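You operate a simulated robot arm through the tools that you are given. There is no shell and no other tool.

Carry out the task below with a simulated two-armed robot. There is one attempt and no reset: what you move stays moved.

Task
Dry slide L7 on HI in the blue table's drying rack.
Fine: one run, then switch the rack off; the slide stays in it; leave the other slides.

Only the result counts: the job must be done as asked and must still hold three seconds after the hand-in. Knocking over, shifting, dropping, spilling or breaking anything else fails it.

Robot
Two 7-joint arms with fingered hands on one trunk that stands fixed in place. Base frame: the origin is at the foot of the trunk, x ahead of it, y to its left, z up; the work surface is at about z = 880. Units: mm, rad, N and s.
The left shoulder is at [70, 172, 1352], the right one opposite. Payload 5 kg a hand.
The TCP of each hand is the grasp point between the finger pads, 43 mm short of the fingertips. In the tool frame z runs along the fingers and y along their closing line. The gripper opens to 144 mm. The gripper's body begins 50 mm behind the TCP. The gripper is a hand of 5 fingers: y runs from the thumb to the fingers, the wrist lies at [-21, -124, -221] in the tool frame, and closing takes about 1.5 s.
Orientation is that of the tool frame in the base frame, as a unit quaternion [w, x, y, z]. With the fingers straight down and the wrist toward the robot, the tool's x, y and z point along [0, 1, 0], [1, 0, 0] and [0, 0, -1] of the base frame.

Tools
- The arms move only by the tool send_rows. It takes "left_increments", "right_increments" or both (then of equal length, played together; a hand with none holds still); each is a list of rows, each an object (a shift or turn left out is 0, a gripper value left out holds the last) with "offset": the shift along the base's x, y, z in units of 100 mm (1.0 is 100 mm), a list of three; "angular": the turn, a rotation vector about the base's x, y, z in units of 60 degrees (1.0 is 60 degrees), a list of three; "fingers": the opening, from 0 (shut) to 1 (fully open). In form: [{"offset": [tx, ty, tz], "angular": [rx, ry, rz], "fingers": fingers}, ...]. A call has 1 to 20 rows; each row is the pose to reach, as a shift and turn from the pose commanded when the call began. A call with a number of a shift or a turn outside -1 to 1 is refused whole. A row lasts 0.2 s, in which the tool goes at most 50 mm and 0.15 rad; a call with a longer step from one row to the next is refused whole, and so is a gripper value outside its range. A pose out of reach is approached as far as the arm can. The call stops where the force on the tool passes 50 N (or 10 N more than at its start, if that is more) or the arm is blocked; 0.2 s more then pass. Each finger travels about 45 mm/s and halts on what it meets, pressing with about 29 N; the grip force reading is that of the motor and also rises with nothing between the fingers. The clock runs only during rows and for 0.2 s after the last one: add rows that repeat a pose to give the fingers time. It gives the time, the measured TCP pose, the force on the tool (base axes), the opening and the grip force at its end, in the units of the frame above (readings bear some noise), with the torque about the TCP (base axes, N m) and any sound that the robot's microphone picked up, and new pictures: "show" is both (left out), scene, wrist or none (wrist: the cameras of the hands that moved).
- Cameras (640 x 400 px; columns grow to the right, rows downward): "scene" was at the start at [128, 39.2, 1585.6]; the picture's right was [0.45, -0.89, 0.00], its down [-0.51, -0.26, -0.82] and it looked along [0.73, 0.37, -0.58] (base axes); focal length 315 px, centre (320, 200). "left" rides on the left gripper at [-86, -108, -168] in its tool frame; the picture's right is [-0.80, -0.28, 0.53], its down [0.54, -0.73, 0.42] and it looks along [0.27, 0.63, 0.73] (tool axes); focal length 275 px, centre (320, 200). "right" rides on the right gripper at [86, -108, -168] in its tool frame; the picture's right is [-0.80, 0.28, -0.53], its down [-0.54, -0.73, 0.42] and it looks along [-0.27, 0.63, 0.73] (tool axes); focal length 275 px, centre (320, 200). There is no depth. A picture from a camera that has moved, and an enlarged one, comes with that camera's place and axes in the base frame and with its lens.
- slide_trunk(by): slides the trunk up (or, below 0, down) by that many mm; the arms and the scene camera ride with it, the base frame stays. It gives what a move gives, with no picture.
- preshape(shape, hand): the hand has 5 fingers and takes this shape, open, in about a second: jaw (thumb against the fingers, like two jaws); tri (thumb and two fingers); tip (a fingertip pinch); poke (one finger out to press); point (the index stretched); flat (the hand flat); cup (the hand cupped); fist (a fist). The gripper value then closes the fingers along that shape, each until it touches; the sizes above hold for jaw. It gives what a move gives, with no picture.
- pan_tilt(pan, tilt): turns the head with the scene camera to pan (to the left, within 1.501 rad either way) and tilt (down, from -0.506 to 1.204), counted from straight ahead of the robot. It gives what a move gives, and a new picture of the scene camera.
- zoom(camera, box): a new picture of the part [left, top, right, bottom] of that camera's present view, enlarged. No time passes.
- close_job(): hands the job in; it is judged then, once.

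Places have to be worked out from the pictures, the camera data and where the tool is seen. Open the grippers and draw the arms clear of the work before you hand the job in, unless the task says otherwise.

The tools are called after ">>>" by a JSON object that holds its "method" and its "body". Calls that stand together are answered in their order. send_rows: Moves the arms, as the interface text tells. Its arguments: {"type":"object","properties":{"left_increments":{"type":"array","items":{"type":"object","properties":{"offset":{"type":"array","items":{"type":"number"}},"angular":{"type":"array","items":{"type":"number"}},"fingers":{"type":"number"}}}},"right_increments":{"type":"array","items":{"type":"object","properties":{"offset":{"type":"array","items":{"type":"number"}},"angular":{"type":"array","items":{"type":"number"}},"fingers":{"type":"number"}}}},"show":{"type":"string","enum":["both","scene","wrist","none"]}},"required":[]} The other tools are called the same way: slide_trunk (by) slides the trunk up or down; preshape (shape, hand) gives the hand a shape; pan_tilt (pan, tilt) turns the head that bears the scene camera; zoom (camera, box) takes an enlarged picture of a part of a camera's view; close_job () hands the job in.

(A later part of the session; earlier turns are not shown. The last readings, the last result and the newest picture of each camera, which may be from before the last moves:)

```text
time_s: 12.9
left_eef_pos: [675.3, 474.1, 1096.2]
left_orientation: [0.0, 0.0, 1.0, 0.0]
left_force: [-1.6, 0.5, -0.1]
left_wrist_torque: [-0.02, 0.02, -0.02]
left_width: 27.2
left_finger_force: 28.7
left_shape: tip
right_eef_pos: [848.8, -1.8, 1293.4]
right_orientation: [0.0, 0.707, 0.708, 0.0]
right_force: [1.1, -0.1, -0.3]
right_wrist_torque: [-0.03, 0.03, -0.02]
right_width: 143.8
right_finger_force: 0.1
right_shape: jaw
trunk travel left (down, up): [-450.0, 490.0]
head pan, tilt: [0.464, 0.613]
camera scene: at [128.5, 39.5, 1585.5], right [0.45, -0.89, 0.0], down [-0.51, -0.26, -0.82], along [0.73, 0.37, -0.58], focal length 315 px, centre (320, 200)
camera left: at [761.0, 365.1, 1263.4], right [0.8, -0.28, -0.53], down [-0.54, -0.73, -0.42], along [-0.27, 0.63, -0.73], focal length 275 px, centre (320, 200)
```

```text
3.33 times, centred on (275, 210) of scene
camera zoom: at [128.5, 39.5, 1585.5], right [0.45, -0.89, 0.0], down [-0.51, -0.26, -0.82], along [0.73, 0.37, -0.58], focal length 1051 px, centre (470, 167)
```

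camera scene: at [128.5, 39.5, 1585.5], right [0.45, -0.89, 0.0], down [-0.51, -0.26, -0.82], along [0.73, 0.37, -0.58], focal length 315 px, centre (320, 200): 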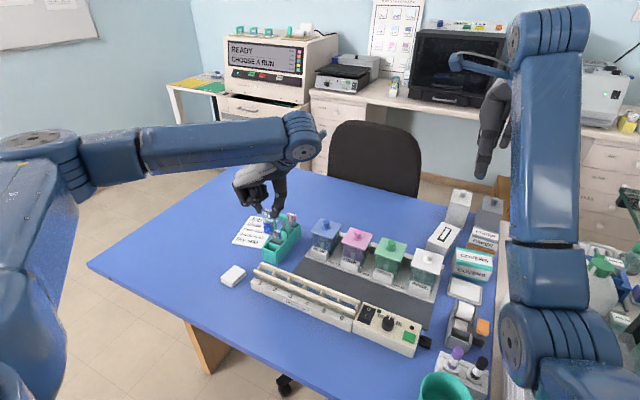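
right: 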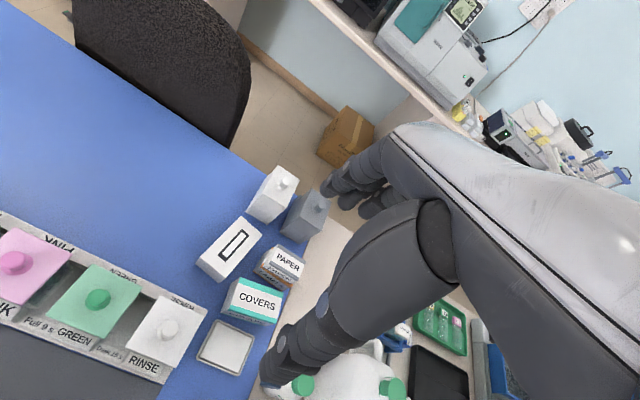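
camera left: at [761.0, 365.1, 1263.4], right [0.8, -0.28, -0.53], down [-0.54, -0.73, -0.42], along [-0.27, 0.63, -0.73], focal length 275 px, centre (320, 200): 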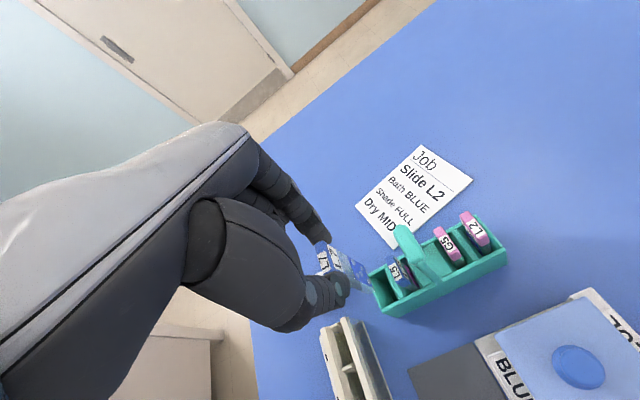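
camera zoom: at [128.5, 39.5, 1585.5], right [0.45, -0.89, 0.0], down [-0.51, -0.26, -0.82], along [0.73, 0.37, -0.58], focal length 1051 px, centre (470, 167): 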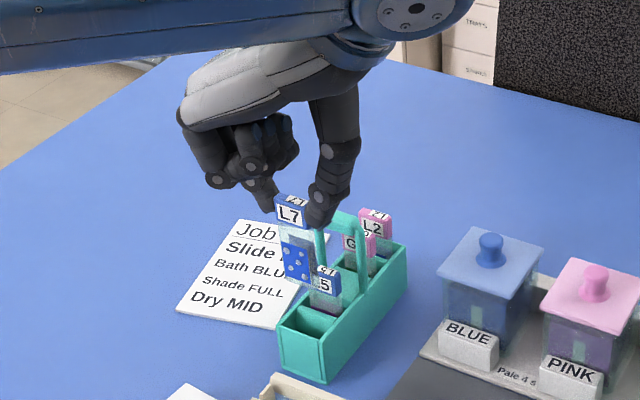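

L7 is out cleanly; its bottom is about 113 mm below the TCP (z≈983 now). I'll carry it over slot 2 (centre about x 602, y 392), staying at this height.

>>> {"method": "send_rows", "body": {"left_increments": [{"offset": [-0.25, 0, 0], "fingers": 0.1}, {"offset": [-0.5, -0.2, 0], "fingers": 0.1}, {"offset": [-0.65, -0.45, 0], "fingers": 0.1}, {"offset": [-0.73, -0.7, 0], "fingers": 0.1}, {"offset": [-0.73, -0.82, 0], "fingers": 0.1}, {"offset": [-0.73, -0.82, 0], "fingers": 0.1}], "show": "both"}}

>>> {"method": "zoom", "body": {"camera": "left", "box": [260, 170, 420, 330]}}

>>> {"method": "zoom", "body": {"camera": "scene", "box": [230, 190, 340, 310]}}

```text
time_s: 14.3
left_eef_pos: [602.3, 391.6, 1096.3]
left_orientation: [-0.001, 0.0, 1.0, 0.0]
left_force: [-0.3, 0.4, -0.5]
left_wrist_torque: [0.02, 0.01, -0.01]
left_width: 26.8
left_finger_force: 28.8
left_shape: tip
right_eef_pos: [848.7, -2.1, 1292.8]
right_orientation: [0.001, 0.707, 0.707, 0.0]
right_force: [0.2, -0.8, -0.1]
right_wrist_torque: [-0.01, -0.07, -0.02]
right_width: 143.8
right_finger_force: 0.0
right_shape: jaw
trunk travel left (down, up): [-450.0, 490.0]
head pan, tilt: [0.464, 0.613]
camera scene: at [128.2, 39.6, 1585.5], right [0.45, -0.89, 0.0], down [-0.51, -0.26, -0.82], along [0.73, 0.37, -0.58], focal length 315 px, centre (320, 200)
camera left: at [688.2, 282.6, 1263.4], right [0.8, -0.28, -0.53], down [-0.54, -0.73, -0.42], along [-0.27, 0.63, -0.73], focal length 275 px, centre (320, 200)
```

scene: 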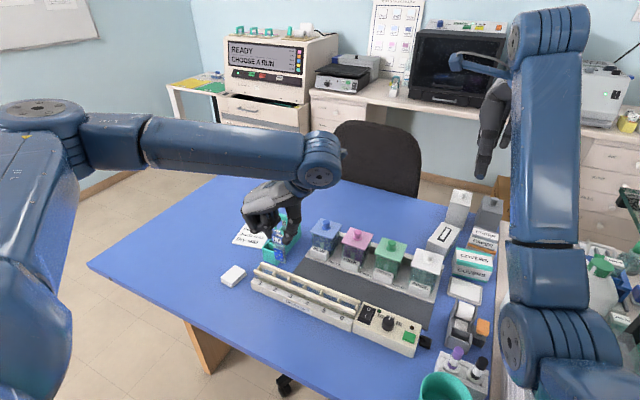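
left: 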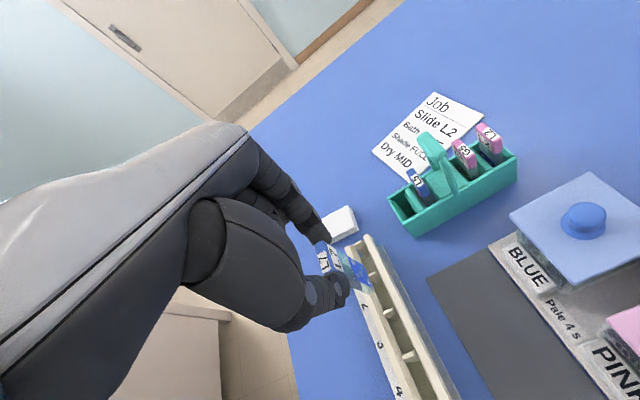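

```text
2.50 times, centred on (340, 250) of left
camera zoom: at [688.2, 282.6, 1263.4], right [0.8, -0.28, -0.53], down [-0.54, -0.73, -0.42], along [-0.27, 0.63, -0.73], focal length 688 px, centre (270, 75)
```

zoom: 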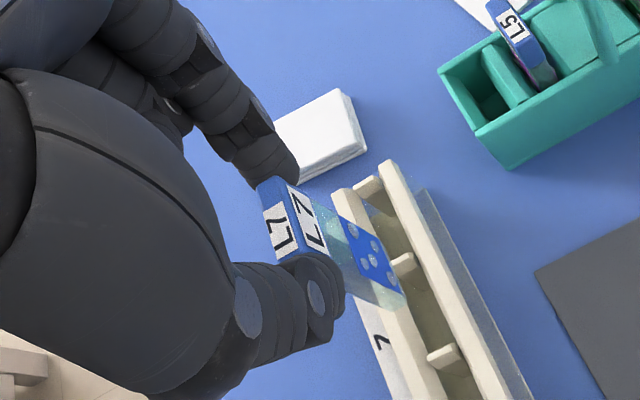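

```text
3.33 times, centred on (285, 250) of scene
camera zoom: at [128.2, 39.6, 1585.5], right [0.45, -0.89, 0.0], down [-0.51, -0.26, -0.82], along [0.73, 0.37, -0.58], focal length 1051 px, centre (437, 33)
```

zoom: 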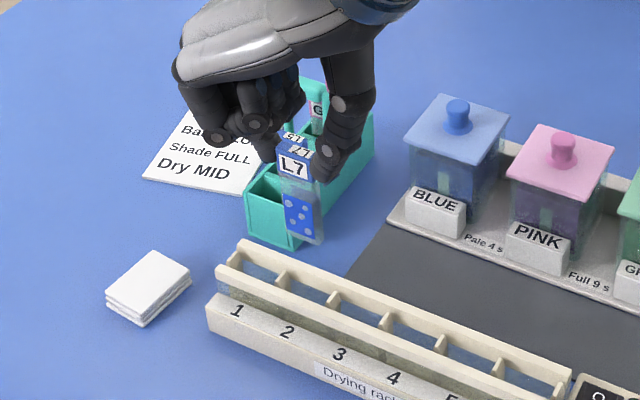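

I'll enlarge both views to compare the slide's lower edge with the slot before lowering.

>>> {"method": "zoom", "body": {"camera": "left", "box": [330, 225, 400, 325]}}

>>> {"method": "zoom", "body": {"camera": "scene", "box": [255, 225, 325, 295]}}

```text
4.00 times, centred on (365, 275) of left
camera zoom: at [688.2, 282.6, 1263.4], right [0.8, -0.28, -0.53], down [-0.54, -0.73, -0.42], along [-0.27, 0.63, -0.73], focal length 1101 px, centre (140, -100)
```

zoom: 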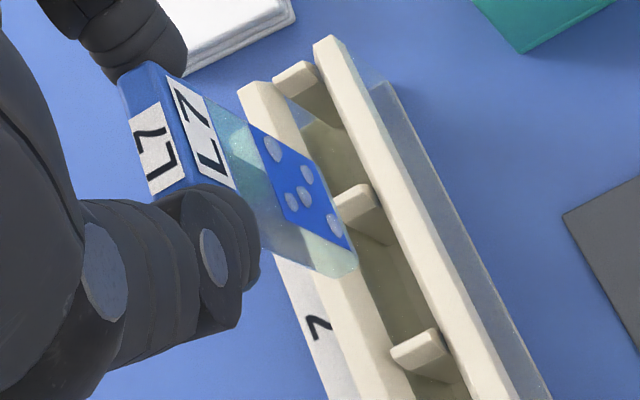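

```text
5.71 times, centred on (290, 260) of scene
camera zoom: at [128.2, 39.6, 1585.5], right [0.45, -0.89, 0.0], down [-0.51, -0.26, -0.82], along [0.73, 0.37, -0.58], focal length 1802 px, centre (491, -143)
```

zoom: 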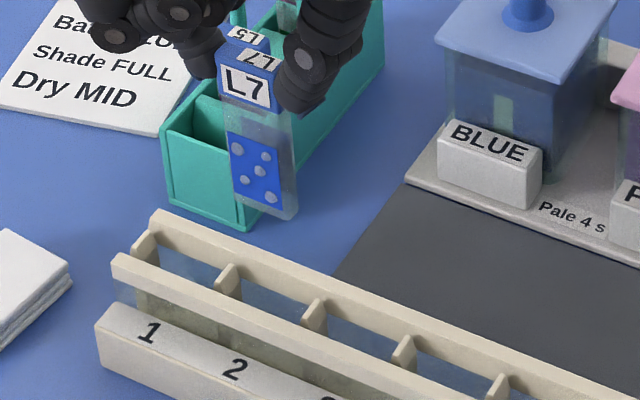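

Triangulating from both sides: slot 2's centre is (597.5, 389.5), rail tops at z≈932–934, and the slide's bottom edge is centred at (603, 393, 979). I'll shift −5.5/−3 mm and lower so the bottom is about 10 mm above the rails.

>>> {"method": "send_rows", "body": {"left_increments": [{"offset": [-0.055, -0.03, 0], "fingers": 0.1}, {"offset": [-0.055, -0.03, -0.15], "fingers": 0.1}, {"offset": [-0.055, -0.03, -0.33], "fingers": 0.1}, {"offset": [-0.055, -0.03, -0.33], "fingers": 0.1}], "show": "none"}}

>>> {"method": "zoom", "body": {"camera": "left", "box": [310, 225, 400, 325]}}

>>> {"method": "zoom", "body": {"camera": "scene", "box": [255, 225, 325, 295]}}

```text
time_s: 15.3
left_eef_pos: [595.7, 387.1, 1063.7]
left_orientation: [0.0, 0.0, 1.0, 0.001]
left_force: [-0.8, 0.3, -0.6]
left_wrist_torque: [0.01, 0.01, 0.0]
left_width: 27.1
left_finger_force: 29.0
left_shape: tip
right_eef_pos: [848.2, -2.3, 1294.3]
right_orientation: [-0.001, 0.708, 0.706, 0.0]
right_force: [0.3, 0.2, -0.4]
right_wrist_torque: [0.03, 0.0, 0.01]
right_width: 143.4
right_finger_force: 0.0
right_shape: jaw
trunk travel left (down, up): [-450.0, 490.0]
head pan, tilt: [0.464, 0.613]
```

```text
4.00 times, centred on (355, 275) of left
camera zoom: at [681.6, 279.0, 1230.8], right [0.8, -0.28, -0.53], down [-0.54, -0.73, -0.42], along [-0.27, 0.63, -0.73], focal length 1101 px, centre (180, -100)
```

zoom: 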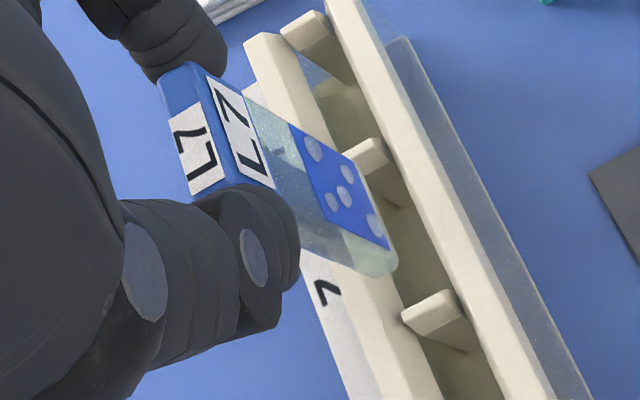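

```text
5.71 times, centred on (290, 260) of scene
camera zoom: at [127.7, 38.7, 1585.6], right [0.45, -0.89, 0.0], down [-0.51, -0.26, -0.82], along [0.73, 0.37, -0.58], focal length 1802 px, centre (491, -143)
```

zoom: 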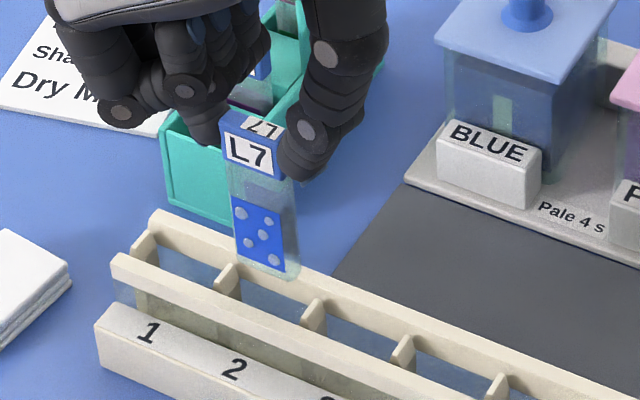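

The slide bottom is now centred at (596.5, 390, 945), right over slot 2. I'll lower it 45 mm in small steps, watching the force.

>>> {"method": "send_rows", "body": {"left_increments": [{"offset": [0.01, 0, -0.1], "fingers": 0.1}, {"offset": [0.01, 0, -0.2], "fingers": 0.1}, {"offset": [0.01, 0, -0.3], "fingers": 0.1}, {"offset": [0.01, 0, -0.4], "fingers": 0.1}, {"offset": [0.01, 0, -0.45], "fingers": 0.1}], "show": "none"}}

>>> {"method": "zoom", "body": {"camera": "left", "box": [310, 205, 400, 305]}}

>>> {"method": "zoom", "body": {"camera": "scene", "box": [255, 225, 325, 295]}}

```text
time_s: 16.5
left_eef_pos: [597.4, 389.4, 1017.8]
left_orientation: [-0.001, 0.0, 1.0, 0.0]
left_force: [-0.9, 0.1, -0.6]
left_wrist_torque: [-0.03, 0.03, -0.01]
left_width: 27.2
left_finger_force: 28.8
left_shape: tip
right_eef_pos: [848.6, -3.3, 1293.1]
right_orientation: [0.0, 0.707, 0.707, 0.0]
right_force: [0.6, 0.4, 0.2]
right_wrist_torque: [-0.02, 0.0, 0.02]
right_width: 143.6
right_finger_force: 0.1
right_shape: jaw
trunk travel left (down, up): [-450.0, 490.0]
head pan, tilt: [0.464, 0.613]
```

```text
4.00 times, centred on (355, 255) of left
camera zoom: at [683.7, 279.8, 1185.2], right [0.8, -0.28, -0.53], down [-0.54, -0.73, -0.42], along [-0.27, 0.63, -0.73], focal length 1101 px, centre (180, -20)
```

zoom: 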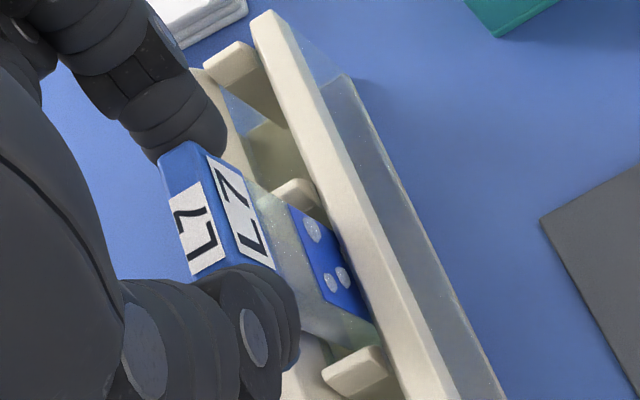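

```text
5.71 times, centred on (290, 260) of scene
camera zoom: at [128.1, 39.2, 1585.6], right [0.45, -0.89, 0.0], down [-0.51, -0.26, -0.82], along [0.73, 0.37, -0.58], focal length 1802 px, centre (491, -143)
```

zoom: 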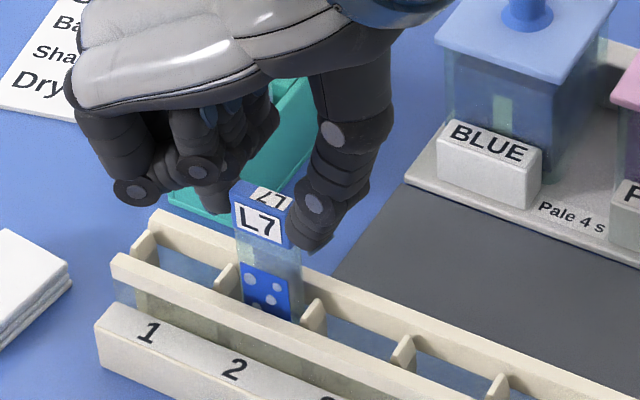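

The slide is inside slot 2 with no contact force. I'll keep lowering gently in small steps to find the floor.

>>> {"method": "send_rows", "body": {"left_increments": [{"offset": [0, 0, -0.02], "fingers": 0.1}, {"offset": [0, 0, -0.04], "fingers": 0.1}, {"offset": [0, 0, -0.06], "fingers": 0.1}], "show": "none"}}

>>> {"method": "zoom", "body": {"camera": "scene", "box": [255, 225, 325, 295]}}

```text
time_s: 17.3
left_eef_pos: [598.0, 388.5, 1013.0]
left_orientation: [-0.001, 0.0, 1.0, 0.0]
left_force: [-0.5, 0.2, -0.4]
left_wrist_torque: [-0.02, 0.02, -0.02]
left_width: 27.3
left_finger_force: 28.0
left_shape: tip
right_eef_pos: [848.7, -2.6, 1294.0]
right_orientation: [0.0, 0.708, 0.707, -0.001]
right_force: [0.0, -0.1, 0.2]
right_wrist_torque: [-0.01, 0.03, -0.01]
right_width: 143.6
right_finger_force: 0.1
right_shape: jaw
trunk travel left (down, up): [-450.0, 490.0]
head pan, tilt: [0.464, 0.613]
```

```text
5.71 times, centred on (290, 260) of scene
camera zoom: at [128.3, 39.2, 1585.5], right [0.45, -0.89, 0.0], down [-0.51, -0.26, -0.82], along [0.73, 0.37, -0.58], focal length 1802 px, centre (491, -143)
```

zoom: 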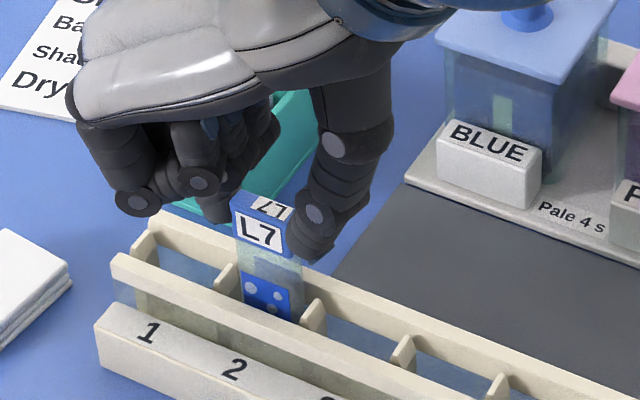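

>>> {"method": "send_rows", "body": {"left_increments": [{"offset": [0, 0, -0.02], "fingers": 0.1}, {"offset": [0, 0, -0.04], "fingers": 0.1}, {"offset": [0, 0, -0.05], "fingers": 0.1}], "show": "none"}}

```text
time_s: 18.1
left_eef_pos: [597.7, 388.8, 1008.2]
left_orientation: [0.0, 0.0, 1.0, 0.0]
left_force: [-0.9, 0.0, -1.1]
left_wrist_torque: [0.03, 0.02, -0.02]
left_width: 27.1
left_finger_force: 28.7
left_shape: tip
right_eef_pos: [848.3, -2.3, 1293.8]
right_orientation: [0.0, 0.707, 0.708, 0.001]
right_force: [0.6, -0.3, -0.1]
right_wrist_torque: [-0.02, 0.01, 0.03]
right_width: 143.5
right_finger_force: 0.1
right_shape: jaw
trunk travel left (down, up): [-450.0, 490.0]
head pan, tilt: [0.464, 0.613]
```

No contact yet (bottom ≈ z 891). Continuing down 4 mm.

>>> {"method": "send_rows", "body": {"left_increments": [{"offset": [0, 0, -0.015], "fingers": 0.1}, {"offset": [0, 0, -0.03], "fingers": 0.1}, {"offset": [0, 0, -0.04], "fingers": 0.1}], "show": "none"}}

>>> {"method": "zoom", "body": {"camera": "scene", "box": [255, 225, 325, 295]}}

>>> {"method": "zoom", "body": {"camera": "left", "box": [310, 205, 400, 305]}}

```text
time_s: 18.9
left_eef_pos: [597.6, 389.1, 1004.2]
left_orientation: [0.001, 0.0, 1.0, 0.0]
left_force: [-0.8, -0.8, -0.8]
left_wrist_torque: [-0.01, 0.01, 0.0]
left_width: 27.3
left_finger_force: 28.3
left_shape: tip
right_eef_pos: [848.3, -1.8, 1292.4]
right_orientation: [0.0, 0.707, 0.707, 0.0]
right_force: [0.1, 0.4, 0.4]
right_wrist_torque: [0.01, 0.01, -0.01]
right_width: 143.4
right_finger_force: 0.1
right_shape: jaw
trunk travel left (down, up): [-450.0, 490.0]
head pan, tilt: [0.464, 0.613]
```

```text
5.71 times, centred on (290, 260) of scene
camera zoom: at [128.2, 39.2, 1585.5], right [0.45, -0.89, 0.0], down [-0.51, -0.26, -0.82], along [0.73, 0.37, -0.58], focal length 1802 px, centre (491, -143)
```

zoom: 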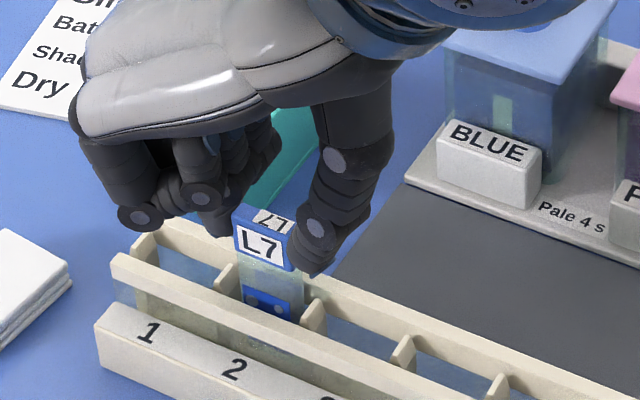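

```text
4.00 times, centred on (355, 255) of left
camera zoom: at [683.7, 279.9, 1170.2], right [0.8, -0.28, -0.53], down [-0.54, -0.73, -0.42], along [-0.27, 0.63, -0.73], focal length 1101 px, centre (180, -20)
```

zoom: 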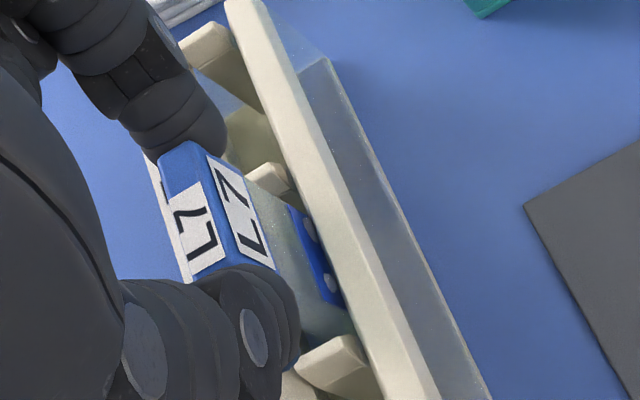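

Still free. Continuing down slowly.

>>> {"method": "send_rows", "body": {"left_increments": [{"offset": [0, 0, -0.015], "fingers": 0.1}, {"offset": [0, 0, -0.03], "fingers": 0.1}], "show": "none"}}

```text
time_s: 19.5
left_eef_pos: [597.2, 389.0, 999.5]
left_orientation: [0.0, 0.001, 1.0, 0.0]
left_force: [-1.5, 0.1, -0.7]
left_wrist_torque: [-0.01, 0.01, 0.04]
left_width: 27.4
left_finger_force: 28.9
left_shape: tip
right_eef_pos: [847.5, -2.6, 1293.1]
right_orientation: [0.0, 0.707, 0.707, 0.0]
right_force: [0.2, 0.3, 0.0]
right_wrist_torque: [-0.02, 0.01, -0.01]
right_width: 143.8
right_finger_force: 0.1
right_shape: jaw
trunk travel left (down, up): [-450.0, 490.0]
head pan, tilt: [0.464, 0.613]
```

>>> {"method": "send_rows", "body": {"left_increments": [{"offset": [0, 0, -0.01], "fingers": 0.1}, {"offset": [0, 0, -0.02], "fingers": 0.1}], "show": "none"}}

>>> {"method": "zoom", "body": {"camera": "left", "box": [310, 205, 400, 305]}}

```text
time_s: 20.1
left_eef_pos: [597.3, 388.6, 999.5]
left_orientation: [0.001, 0.0, 1.0, 0.0]
left_force: [0.2, -1.3, -0.6]
left_wrist_torque: [0.0, -0.01, -0.03]
left_width: 27.1
left_finger_force: 28.8
left_shape: tip
right_eef_pos: [848.2, -1.8, 1293.4]
right_orientation: [0.0, 0.707, 0.707, -0.001]
right_force: [0.1, -0.1, 0.5]
right_wrist_torque: [-0.04, -0.01, 0.02]
right_width: 143.7
right_finger_force: 0.1
right_shape: jaw
trunk travel left (down, up): [-450.0, 490.0]
head pan, tilt: [0.464, 0.613]
```

```text
4.00 times, centred on (355, 255) of left
camera zoom: at [683.5, 279.8, 1165.5], right [0.8, -0.28, -0.53], down [-0.54, -0.73, -0.42], along [-0.27, 0.63, -0.73], focal length 1101 px, centre (180, -20)
```

zoom: 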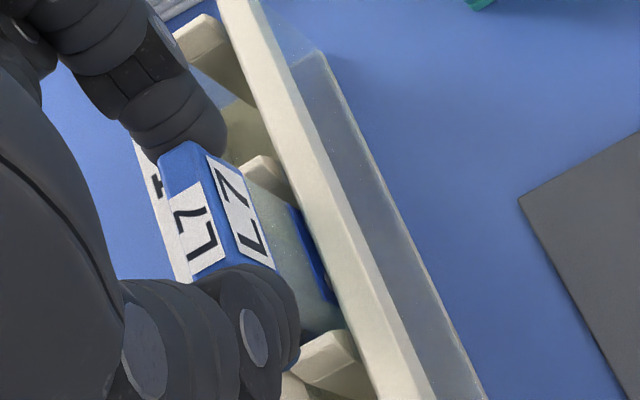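

>>> {"method": "send_rows", "body": {"left_increments": [{"offset": [0, 0, -0.01], "fingers": 0.1}, {"offset": [0, 0, -0.02], "fingers": 0.1}, {"offset": [0, 0, -0.02], "fingers": 0.1}], "show": "none"}}

```text
time_s: 20.9
left_eef_pos: [598.0, 389.8, 998.1]
left_orientation: [0.0, 0.0, 1.0, 0.0]
left_force: [0.1, -1.4, 9.9]
left_wrist_torque: [0.01, 0.02, 0.0]
left_width: 27.4
left_finger_force: 29.1
left_shape: tip
right_eef_pos: [848.6, -1.8, 1294.4]
right_orientation: [-0.001, 0.707, 0.707, 0.0]
right_force: [-0.2, -0.3, 0.1]
right_wrist_torque: [-0.01, 0.03, 0.03]
right_width: 143.7
right_finger_force: 0.0
right_shape: jaw
trunk travel left (down, up): [-450.0, 490.0]
head pan, tilt: [0.464, 0.613]
```

The slide has bottomed out (10 N). I'll ease up 1 mm, then open the pinch.

>>> {"method": "send_rows", "body": {"left_increments": [{"offset": [0, 0, 0.01], "fingers": 0.1}, {"offset": [0, 0, 0.01], "fingers": 0.25}, {"offset": [0, 0, 0.01], "fingers": 0.4}, {"offset": [0, 0, 0.01], "fingers": 0.4}, {"offset": [0, 0, 0.01], "fingers": 0.4}], "show": "none"}}

>>> {"method": "zoom", "body": {"camera": "left", "box": [270, 185, 400, 325]}}

>>> {"method": "zoom", "body": {"camera": "scene", "box": [255, 225, 325, 295]}}

```text
time_s: 22.1
left_eef_pos: [596.7, 389.2, 997.9]
left_orientation: [-0.001, 0.0, 1.0, 0.0]
left_force: [0.4, -0.3, -1.4]
left_wrist_torque: [0.0, 0.01, 0.01]
left_width: 57.1
left_finger_force: 0.0
left_shape: tip
right_eef_pos: [848.7, -2.3, 1292.9]
right_orientation: [0.0, 0.708, 0.707, 0.0]
right_force: [-0.3, -0.1, -0.4]
right_wrist_torque: [0.02, 0.02, -0.01]
right_width: 143.4
right_finger_force: 0.0
right_shape: jaw
trunk travel left (down, up): [-450.0, 490.0]
head pan, tilt: [0.464, 0.613]
```

```text
2.86 times, centred on (335, 255) of left
camera zoom: at [683.3, 279.9, 1164.2], right [0.8, -0.28, -0.53], down [-0.54, -0.73, -0.42], along [-0.27, 0.63, -0.73], focal length 786 px, centre (277, 43)
```

zoom: 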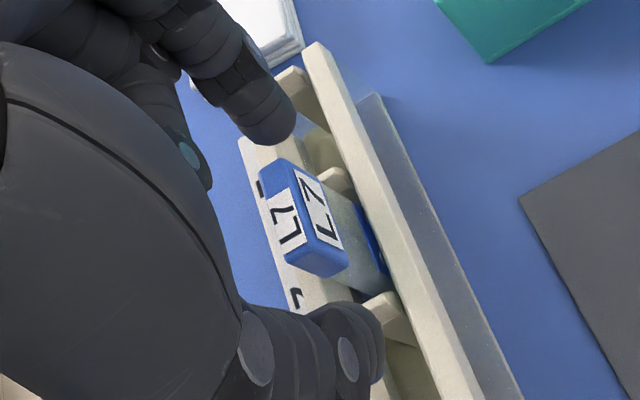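

```text
5.71 times, centred on (290, 260) of scene
camera zoom: at [128.2, 39.2, 1585.5], right [0.45, -0.89, 0.0], down [-0.51, -0.26, -0.82], along [0.73, 0.37, -0.58], focal length 1802 px, centre (491, -143)
```

zoom: 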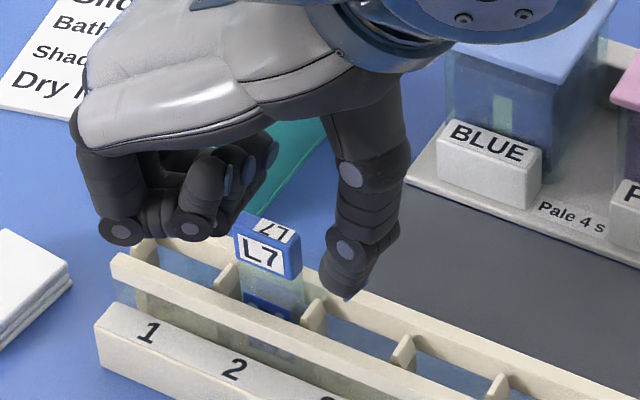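

The slide stands upright in slot 2, released. I'll raise the hand straight up.

>>> {"method": "send_rows", "body": {"left_increments": [{"offset": [0, 0, 0.15]}, {"offset": [0, 0, 0.4]}, {"offset": [0, 0, 0.7]}, {"offset": [0, 0, 0.95]}], "show": "both"}}

>>> {"method": "zoom", "body": {"camera": "scene", "box": [255, 225, 445, 365]}}

```text
time_s: 23.1
left_eef_pos: [597.7, 386.7, 1093.0]
left_orientation: [-0.001, 0.0, 1.0, -0.001]
left_force: [0.1, 0.9, 0.1]
left_wrist_torque: [0.01, 0.01, -0.04]
left_width: 57.1
left_finger_force: 0.0
left_shape: tip
right_eef_pos: [848.8, -2.7, 1293.1]
right_orientation: [-0.001, 0.707, 0.707, 0.0]
right_force: [-0.5, 0.1, 0.6]
right_wrist_torque: [0.02, 0.02, -0.04]
right_width: 143.6
right_finger_force: 0.1
right_shape: jaw
trunk travel left (down, up): [-450.0, 490.0]
head pan, tilt: [0.464, 0.613]
camera scene: at [127.5, 38.5, 1585.6], right [0.45, -0.89, 0.0], down [-0.51, -0.26, -0.82], along [0.73, 0.37, -0.58], focal length 315 px, centre (320, 200)
camera left: at [682.9, 278.2, 1259.8], right [0.8, -0.28, -0.53], down [-0.54, -0.73, -0.42], along [-0.27, 0.63, -0.73], focal length 275 px, centre (320, 200)
```

scene: 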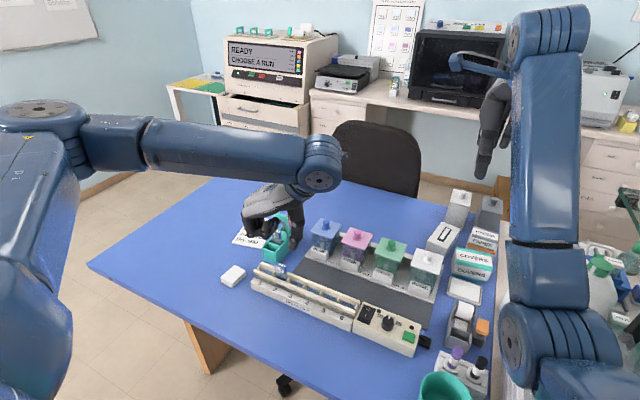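
left: 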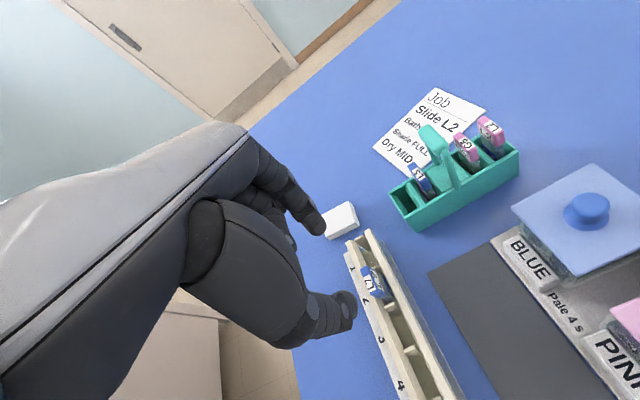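

```text
2.86 times, centred on (350, 295) of scene
camera zoom: at [127.5, 38.5, 1585.6], right [0.45, -0.89, 0.0], down [-0.51, -0.26, -0.82], along [0.73, 0.37, -0.58], focal length 901 px, centre (234, -71)
```

zoom: 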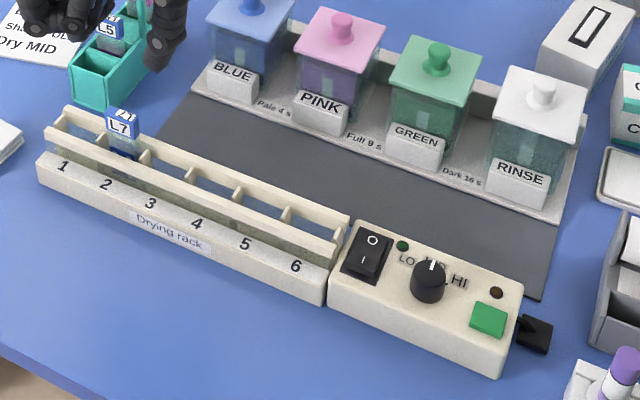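

L7 stands in slot 2. Before working the controls with the left hand near y≈90, I want the right arm out of the way; I'll look to the right first to see what's there.

>>> {"method": "pan_tilt", "body": {"pan": -0.45, "tilt": 0.6}}

```text
time_s: 24.3
left_eef_pos: [596.9, 387.8, 1092.3]
left_orientation: [0.0, 0.0, 1.0, 0.001]
left_force: [-0.1, -0.5, -0.1]
left_wrist_torque: [-0.02, -0.02, -0.02]
left_width: 57.1
left_finger_force: 0.1
left_shape: tip
right_eef_pos: [849.2, -2.4, 1293.9]
right_orientation: [0.001, 0.707, 0.707, 0.0]
right_force: [0.7, -0.7, 0.1]
right_wrist_torque: [-0.01, 0.01, 0.02]
right_width: 143.8
right_finger_force: 0.1
right_shape: jaw
trunk travel left (down, up): [-450.0, 490.0]
head pan, tilt: [-0.45, 0.6]
camera scene: at [129.0, -38.8, 1586.7], right [-0.43, -0.9, 0.0], down [-0.51, 0.25, -0.82], along [0.74, -0.36, -0.57], focal length 315 px, centre (320, 200)
```

scene: 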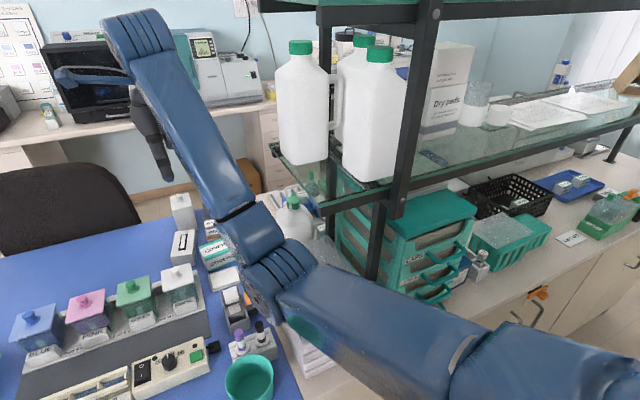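

There's a glass shelf with bottles right of the right arm, so I'll leave that arm where it is and approach with the left hand pointing forward (wrist on its own side). I'll turn the head back and start unwinding the left wrist.

>>> {"method": "pan_tilt", "body": {"pan": 0.25, "tilt": 0.75}}

>>> {"method": "send_rows", "body": {"left_increments": [{"angular": [0, 0, -0.14]}, {"angular": [0, 0, -0.28]}, {"offset": [0, -0.1, 0.1], "angular": [0, 0, -0.42]}, {"offset": [0, -0.3, 0.1], "angular": [0, 0, -0.56]}, {"offset": [0, -0.5, 0.1], "angular": [0, 0, -0.7]}, {"offset": [0, -0.7, 0.1], "angular": [0, 0, -0.84]}, {"offset": [0, -0.9, 0.1], "angular": [0, 0, -0.98]}], "show": "scene"}}

```text
time_s: 25.4
left_eef_pos: [597.0, 387.9, 1092.4]
left_orientation: [0.001, 0.0, 1.0, 0.0]
left_force: [-0.5, 0.5, -0.5]
left_wrist_torque: [0.0, 0.02, 0.03]
left_width: 57.0
left_finger_force: 0.0
left_shape: tip
right_eef_pos: [848.4, -2.1, 1292.6]
right_orientation: [0.0, 0.707, 0.707, 0.0]
right_force: [0.1, 0.7, 0.3]
right_wrist_torque: [0.0, -0.03, 0.04]
right_width: 143.6
right_finger_force: 0.0
right_shape: jaw
trunk travel left (down, up): [-450.0, 490.0]
head pan, tilt: [0.25, 0.75]
camera scene: at [129.8, 20.1, 1573.8], right [0.25, -0.97, 0.0], down [-0.66, -0.17, -0.73], along [0.71, 0.18, -0.68], focal length 315 px, centre (320, 200)
```

scene: 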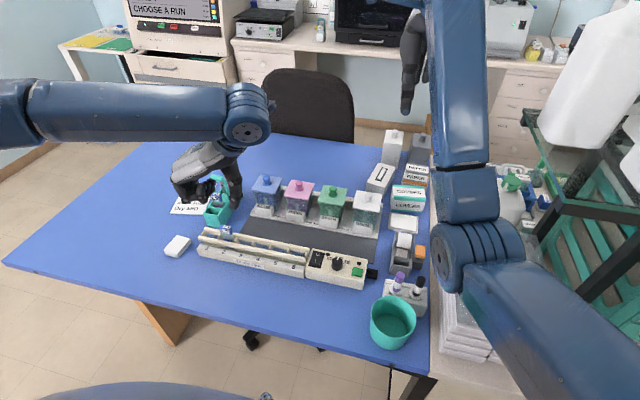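

```text
time_s: 27.0
left_eef_pos: [597.1, 298.9, 1102.8]
left_orientation: [-0.001, 0.492, 0.871, 0.0]
left_force: [-0.1, 0.2, 0.2]
left_wrist_torque: [-0.05, 0.04, 0.03]
left_width: 57.3
left_finger_force: 0.0
left_shape: tip
right_eef_pos: [847.9, -2.9, 1293.5]
right_orientation: [0.0, 0.707, 0.707, 0.0]
right_force: [0.5, 0.4, 0.2]
right_wrist_torque: [0.01, 0.0, 0.02]
right_width: 143.5
right_finger_force: 0.1
right_shape: jaw
trunk travel left (down, up): [-450.0, 490.0]
head pan, tilt: [0.25, 0.75]
camera scene: at [129.8, 20.1, 1573.8], right [0.25, -0.97, 0.0], down [-0.66, -0.17, -0.73], along [0.71, 0.18, -0.68], focal length 315 px, centre (320, 200)
```

scene: 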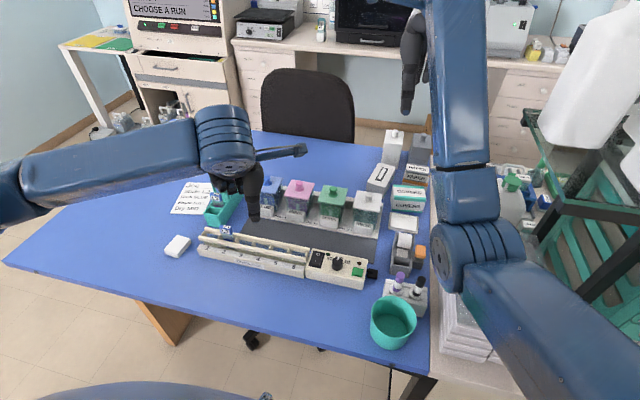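

Clear so far. I'll finish the turn and move on toward the control box.

>>> {"method": "send_rows", "body": {"left_increments": [{"offset": [0, -0.2, 0], "angular": [0, 0, -0.13]}, {"offset": [0, -0.4, 0], "angular": [0, 0, -0.26]}, {"offset": [0, -0.6, 0], "angular": [0, 0, -0.39]}, {"offset": [-0.05, -0.8, 0], "angular": [0, 0, -0.52]}, {"offset": [-0.1, -1.0, 0], "angular": [0, 0, -0.52]}], "show": "both"}}

>>> {"method": "zoom", "body": {"camera": "scene", "box": [290, 230, 390, 300]}}

```text
time_s: 28.2
left_eef_pos: [587.9, 195.5, 1103.7]
left_orientation: [0.001, 0.708, 0.707, 0.0]
left_force: [-0.1, 0.0, -0.2]
left_wrist_torque: [-0.01, 0.01, -0.01]
left_width: 57.1
left_finger_force: 0.1
left_shape: tip
right_eef_pos: [849.7, -3.8, 1293.0]
right_orientation: [-0.001, 0.707, 0.707, 0.0]
right_force: [0.1, -0.2, 0.2]
right_wrist_torque: [0.0, 0.01, 0.02]
right_width: 143.6
right_finger_force: 0.1
right_shape: jaw
trunk travel left (down, up): [-450.0, 490.0]
head pan, tilt: [0.25, 0.75]
camera scene: at [130.6, 18.7, 1573.7], right [0.25, -0.97, 0.0], down [-0.66, -0.17, -0.73], along [0.71, 0.18, -0.68], focal length 315 px, centre (320, 200)
camera left: at [479.3, 110.3, 1269.7], right [-0.29, -0.8, -0.53], down [-0.73, 0.54, -0.42], along [0.63, 0.27, -0.73], focal length 275 px, centre (320, 200)
```

scene: 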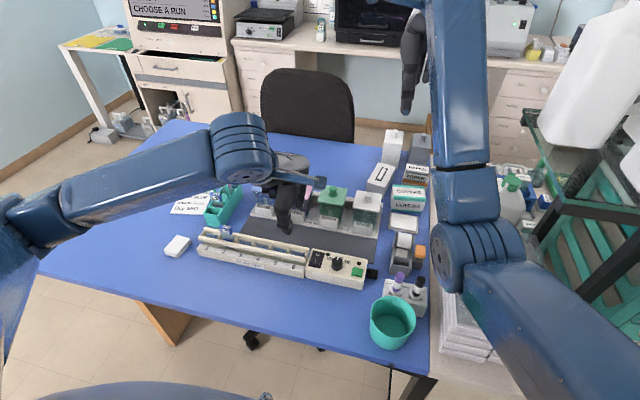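
left: 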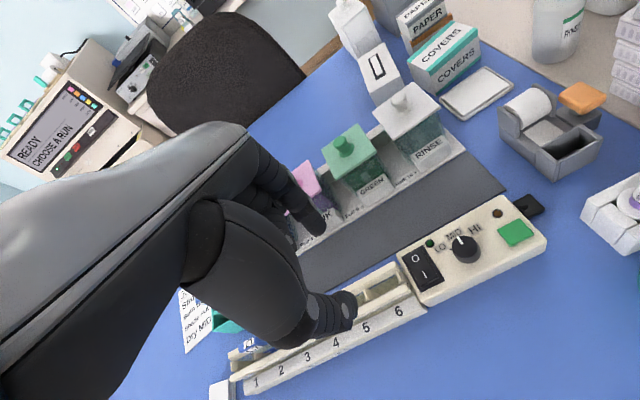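

```text
5.71 times, centred on (340, 265) of scene
camera zoom: at [130.6, 18.7, 1573.7], right [0.25, -0.97, 0.0], down [-0.66, -0.17, -0.73], along [0.71, 0.18, -0.68], focal length 1802 px, centre (206, -171)
```

zoom: 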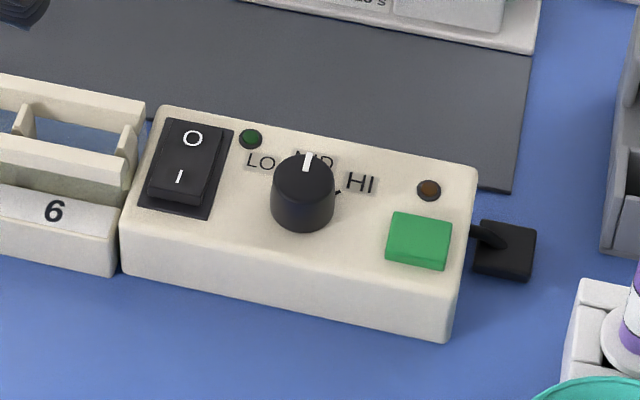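

I'll zoom the left camera on the box to triangulate knob, rocker and button with the scene view.

>>> {"method": "zoom", "body": {"camera": "left", "box": [390, 190, 560, 310]}}

```text
3.33 times, centred on (475, 250) of left
camera zoom: at [479.3, 110.3, 1269.7], right [-0.29, -0.8, -0.53], down [-0.73, 0.54, -0.42], along [0.63, 0.27, -0.73], focal length 918 px, centre (-197, 33)
```

zoom: 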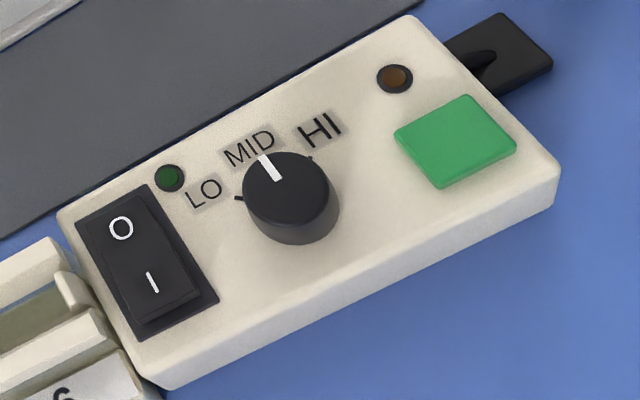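

Triangulated: knob top centre (588, 93, 939), panel z≈917, green button (583, 40, 923), rocker "I" (586, 148), "O" (612, 148). I'll move above the knob with the pinch at 57 mm in the x-direction.

>>> {"method": "send_rows", "body": {"left_increments": [{"offset": [0, -0.3, 0]}, {"offset": [0, -0.6, 0]}, {"offset": [0, -0.9, -0.1]}, {"offset": [0, -1.0, -0.4]}, {"offset": [0, -1.0, -0.75]}, {"offset": [0, -1.0, -0.9]}, {"offset": [0, -1.0, -0.9]}], "show": "both"}}

>>> {"method": "zoom", "body": {"camera": "scene", "box": [290, 210, 390, 300]}}

>>> {"method": "zoom", "body": {"camera": "left", "box": [270, 160, 450, 320]}}

```text
time_s: 29.8
left_eef_pos: [587.1, 98.2, 1012.3]
left_orientation: [0.0, 0.707, 0.707, 0.0]
left_force: [-0.4, -0.5, -1.0]
left_wrist_torque: [0.0, -0.01, 0.0]
left_width: 57.3
left_finger_force: 0.0
left_shape: tip
right_eef_pos: [849.3, -2.1, 1293.2]
right_orientation: [0.0, 0.706, 0.708, 0.0]
right_force: [-0.3, 0.5, -1.0]
right_wrist_torque: [0.02, 0.05, 0.0]
right_width: 143.8
right_finger_force: 0.1
right_shape: jaw
trunk travel left (down, up): [-450.0, 490.0]
head pan, tilt: [0.25, 0.75]
camera scene: at [129.9, 20.1, 1573.8], right [0.25, -0.97, 0.0], down [-0.66, -0.17, -0.73], along [0.71, 0.18, -0.68], focal length 315 px, centre (320, 200)
camera left: at [479.3, 12.2, 1179.7], right [-0.28, -0.8, -0.53], down [-0.73, 0.54, -0.42], along [0.63, 0.27, -0.73], focal length 275 px, centre (320, 200)
```

scene: 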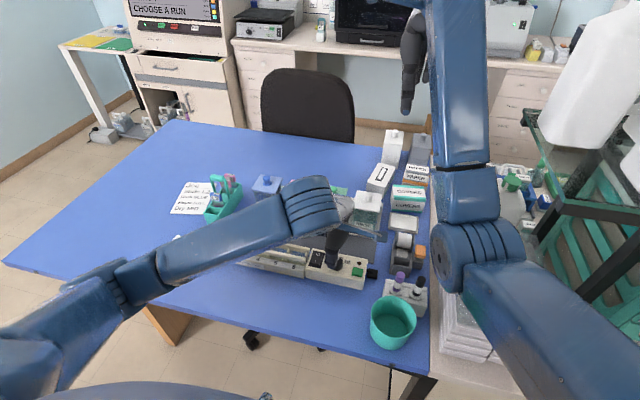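
left: 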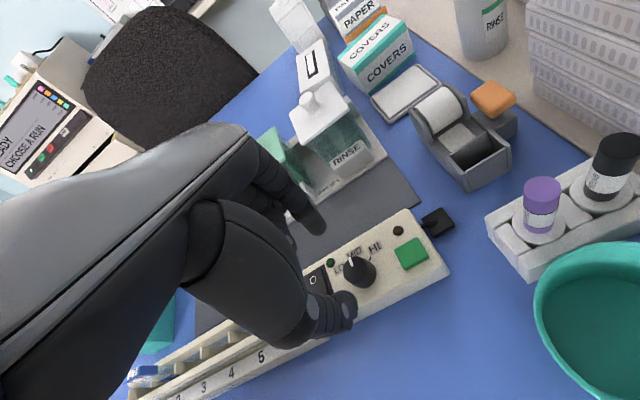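

```text
4.44 times, centred on (340, 255) of scene
camera zoom: at [129.9, 20.1, 1573.8], right [0.25, -0.97, 0.0], down [-0.66, -0.17, -0.73], along [0.71, 0.18, -0.68], focal length 1401 px, centre (231, -44)
```

zoom: 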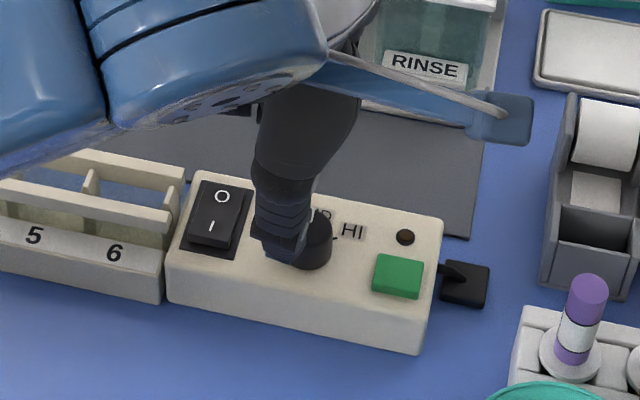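

```text
2.50 times, centred on (360, 240) of left
camera zoom: at [479.3, 12.2, 1179.7], right [-0.28, -0.8, -0.53], down [-0.73, 0.54, -0.42], along [0.63, 0.27, -0.73], focal length 688 px, centre (220, 100)
```

zoom: 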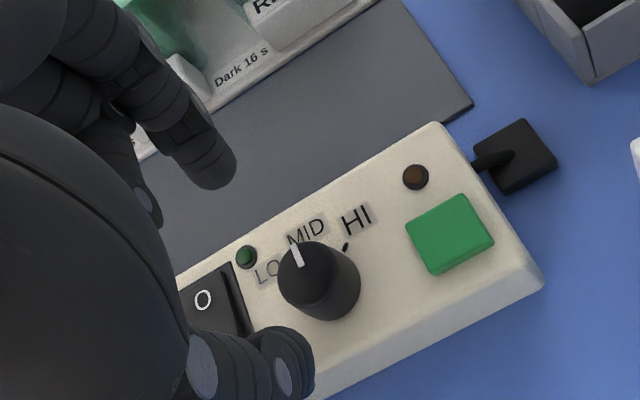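

Aligned within a few mm. I'll shift −5 mm in y and descend 44 mm so the tips flank the knob just above the panel.

>>> {"method": "send_rows", "body": {"left_increments": [{"offset": [0.01, -0.05, 0]}, {"offset": [0.01, -0.05, -0.15]}, {"offset": [0.01, -0.05, -0.3]}, {"offset": [0.01, -0.05, -0.44]}, {"offset": [0.01, -0.05, -0.44]}], "show": "none"}}

>>> {"method": "zoom", "body": {"camera": "left", "box": [270, 160, 420, 300]}}

>>> {"method": "zoom", "body": {"camera": "scene", "box": [290, 210, 390, 300]}}

```text
time_s: 31.0
left_eef_pos: [588.1, 93.7, 968.4]
left_orientation: [0.0, 0.707, 0.707, -0.001]
left_force: [-0.9, 0.2, -1.0]
left_wrist_torque: [0.0, 0.04, 0.01]
left_width: 57.3
left_finger_force: 0.0
left_shape: tip
right_eef_pos: [848.9, -2.7, 1292.8]
right_orientation: [0.0, 0.707, 0.707, 0.001]
right_force: [-0.7, 0.3, 0.2]
right_wrist_torque: [0.03, 0.02, -0.01]
right_width: 143.6
right_finger_force: 0.0
right_shape: jaw
trunk travel left (down, up): [-450.0, 490.0]
head pan, tilt: [0.25, 0.75]
```

```text
2.86 times, centred on (345, 230) of left
camera zoom: at [480.2, 7.5, 1135.5], right [-0.28, -0.8, -0.53], down [-0.73, 0.54, -0.42], along [0.63, 0.27, -0.73], focal length 786 px, centre (249, 114)
```

zoom: 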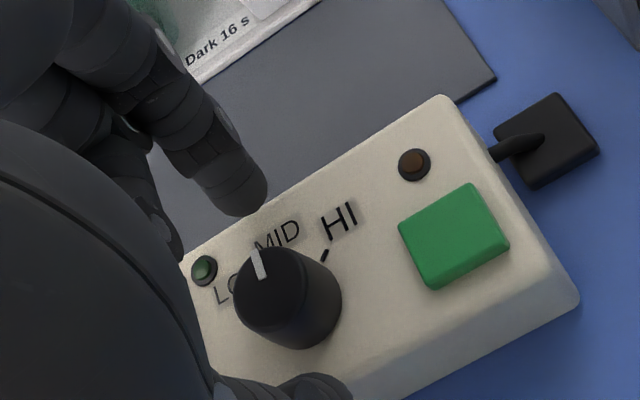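

```text
4.44 times, centred on (340, 255) of scene
camera zoom: at [129.8, 20.2, 1573.8], right [0.25, -0.97, 0.0], down [-0.66, -0.17, -0.73], along [0.71, 0.18, -0.68], focal length 1401 px, centre (231, -44)
```

zoom: 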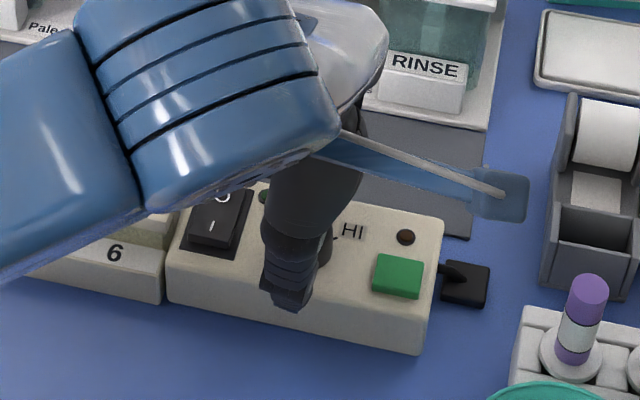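

The knob sits between the fingertips. I'll close on it gently.

>>> {"method": "send_rows", "body": {"left_increments": [{"fingers": 0.3}, {"fingers": 0.2}, {"fingers": 0.1}, {"fingers": 0.1}, {"fingers": 0.1}, {"fingers": 0.1}], "show": "none"}}

>>> {"method": "zoom", "body": {"camera": "left", "box": [270, 160, 420, 300]}}

```text
time_s: 32.4
left_eef_pos: [588.4, 93.5, 970.2]
left_orientation: [0.0, 0.708, 0.707, 0.0]
left_force: [-1.1, 0.7, -0.8]
left_wrist_torque: [0.01, 0.07, 0.0]
left_width: 19.9
left_finger_force: 29.4
left_shape: tip
right_eef_pos: [848.4, -2.3, 1293.2]
right_orientation: [0.0, 0.708, 0.706, 0.0]
right_force: [-0.5, 0.4, 0.5]
right_wrist_torque: [0.01, -0.01, 0.0]
right_width: 143.6
right_finger_force: 0.1
right_shape: jaw
trunk travel left (down, up): [-450.0, 490.0]
head pan, tilt: [0.25, 0.75]
```

```text
2.86 times, centred on (345, 230) of left
camera zoom: at [480.1, 7.5, 1135.4], right [-0.28, -0.8, -0.53], down [-0.73, 0.54, -0.42], along [0.63, 0.27, -0.73], focal length 786 px, centre (249, 114)
```

zoom: 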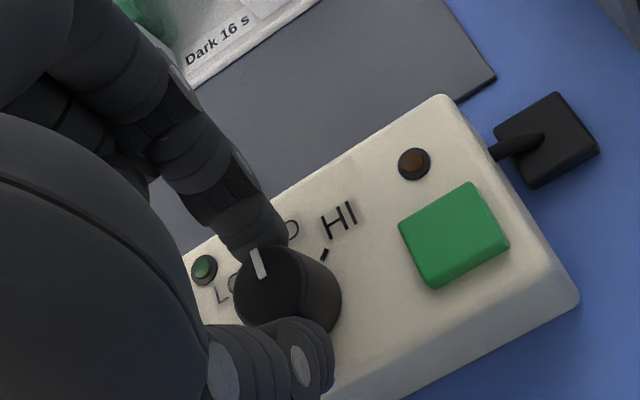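

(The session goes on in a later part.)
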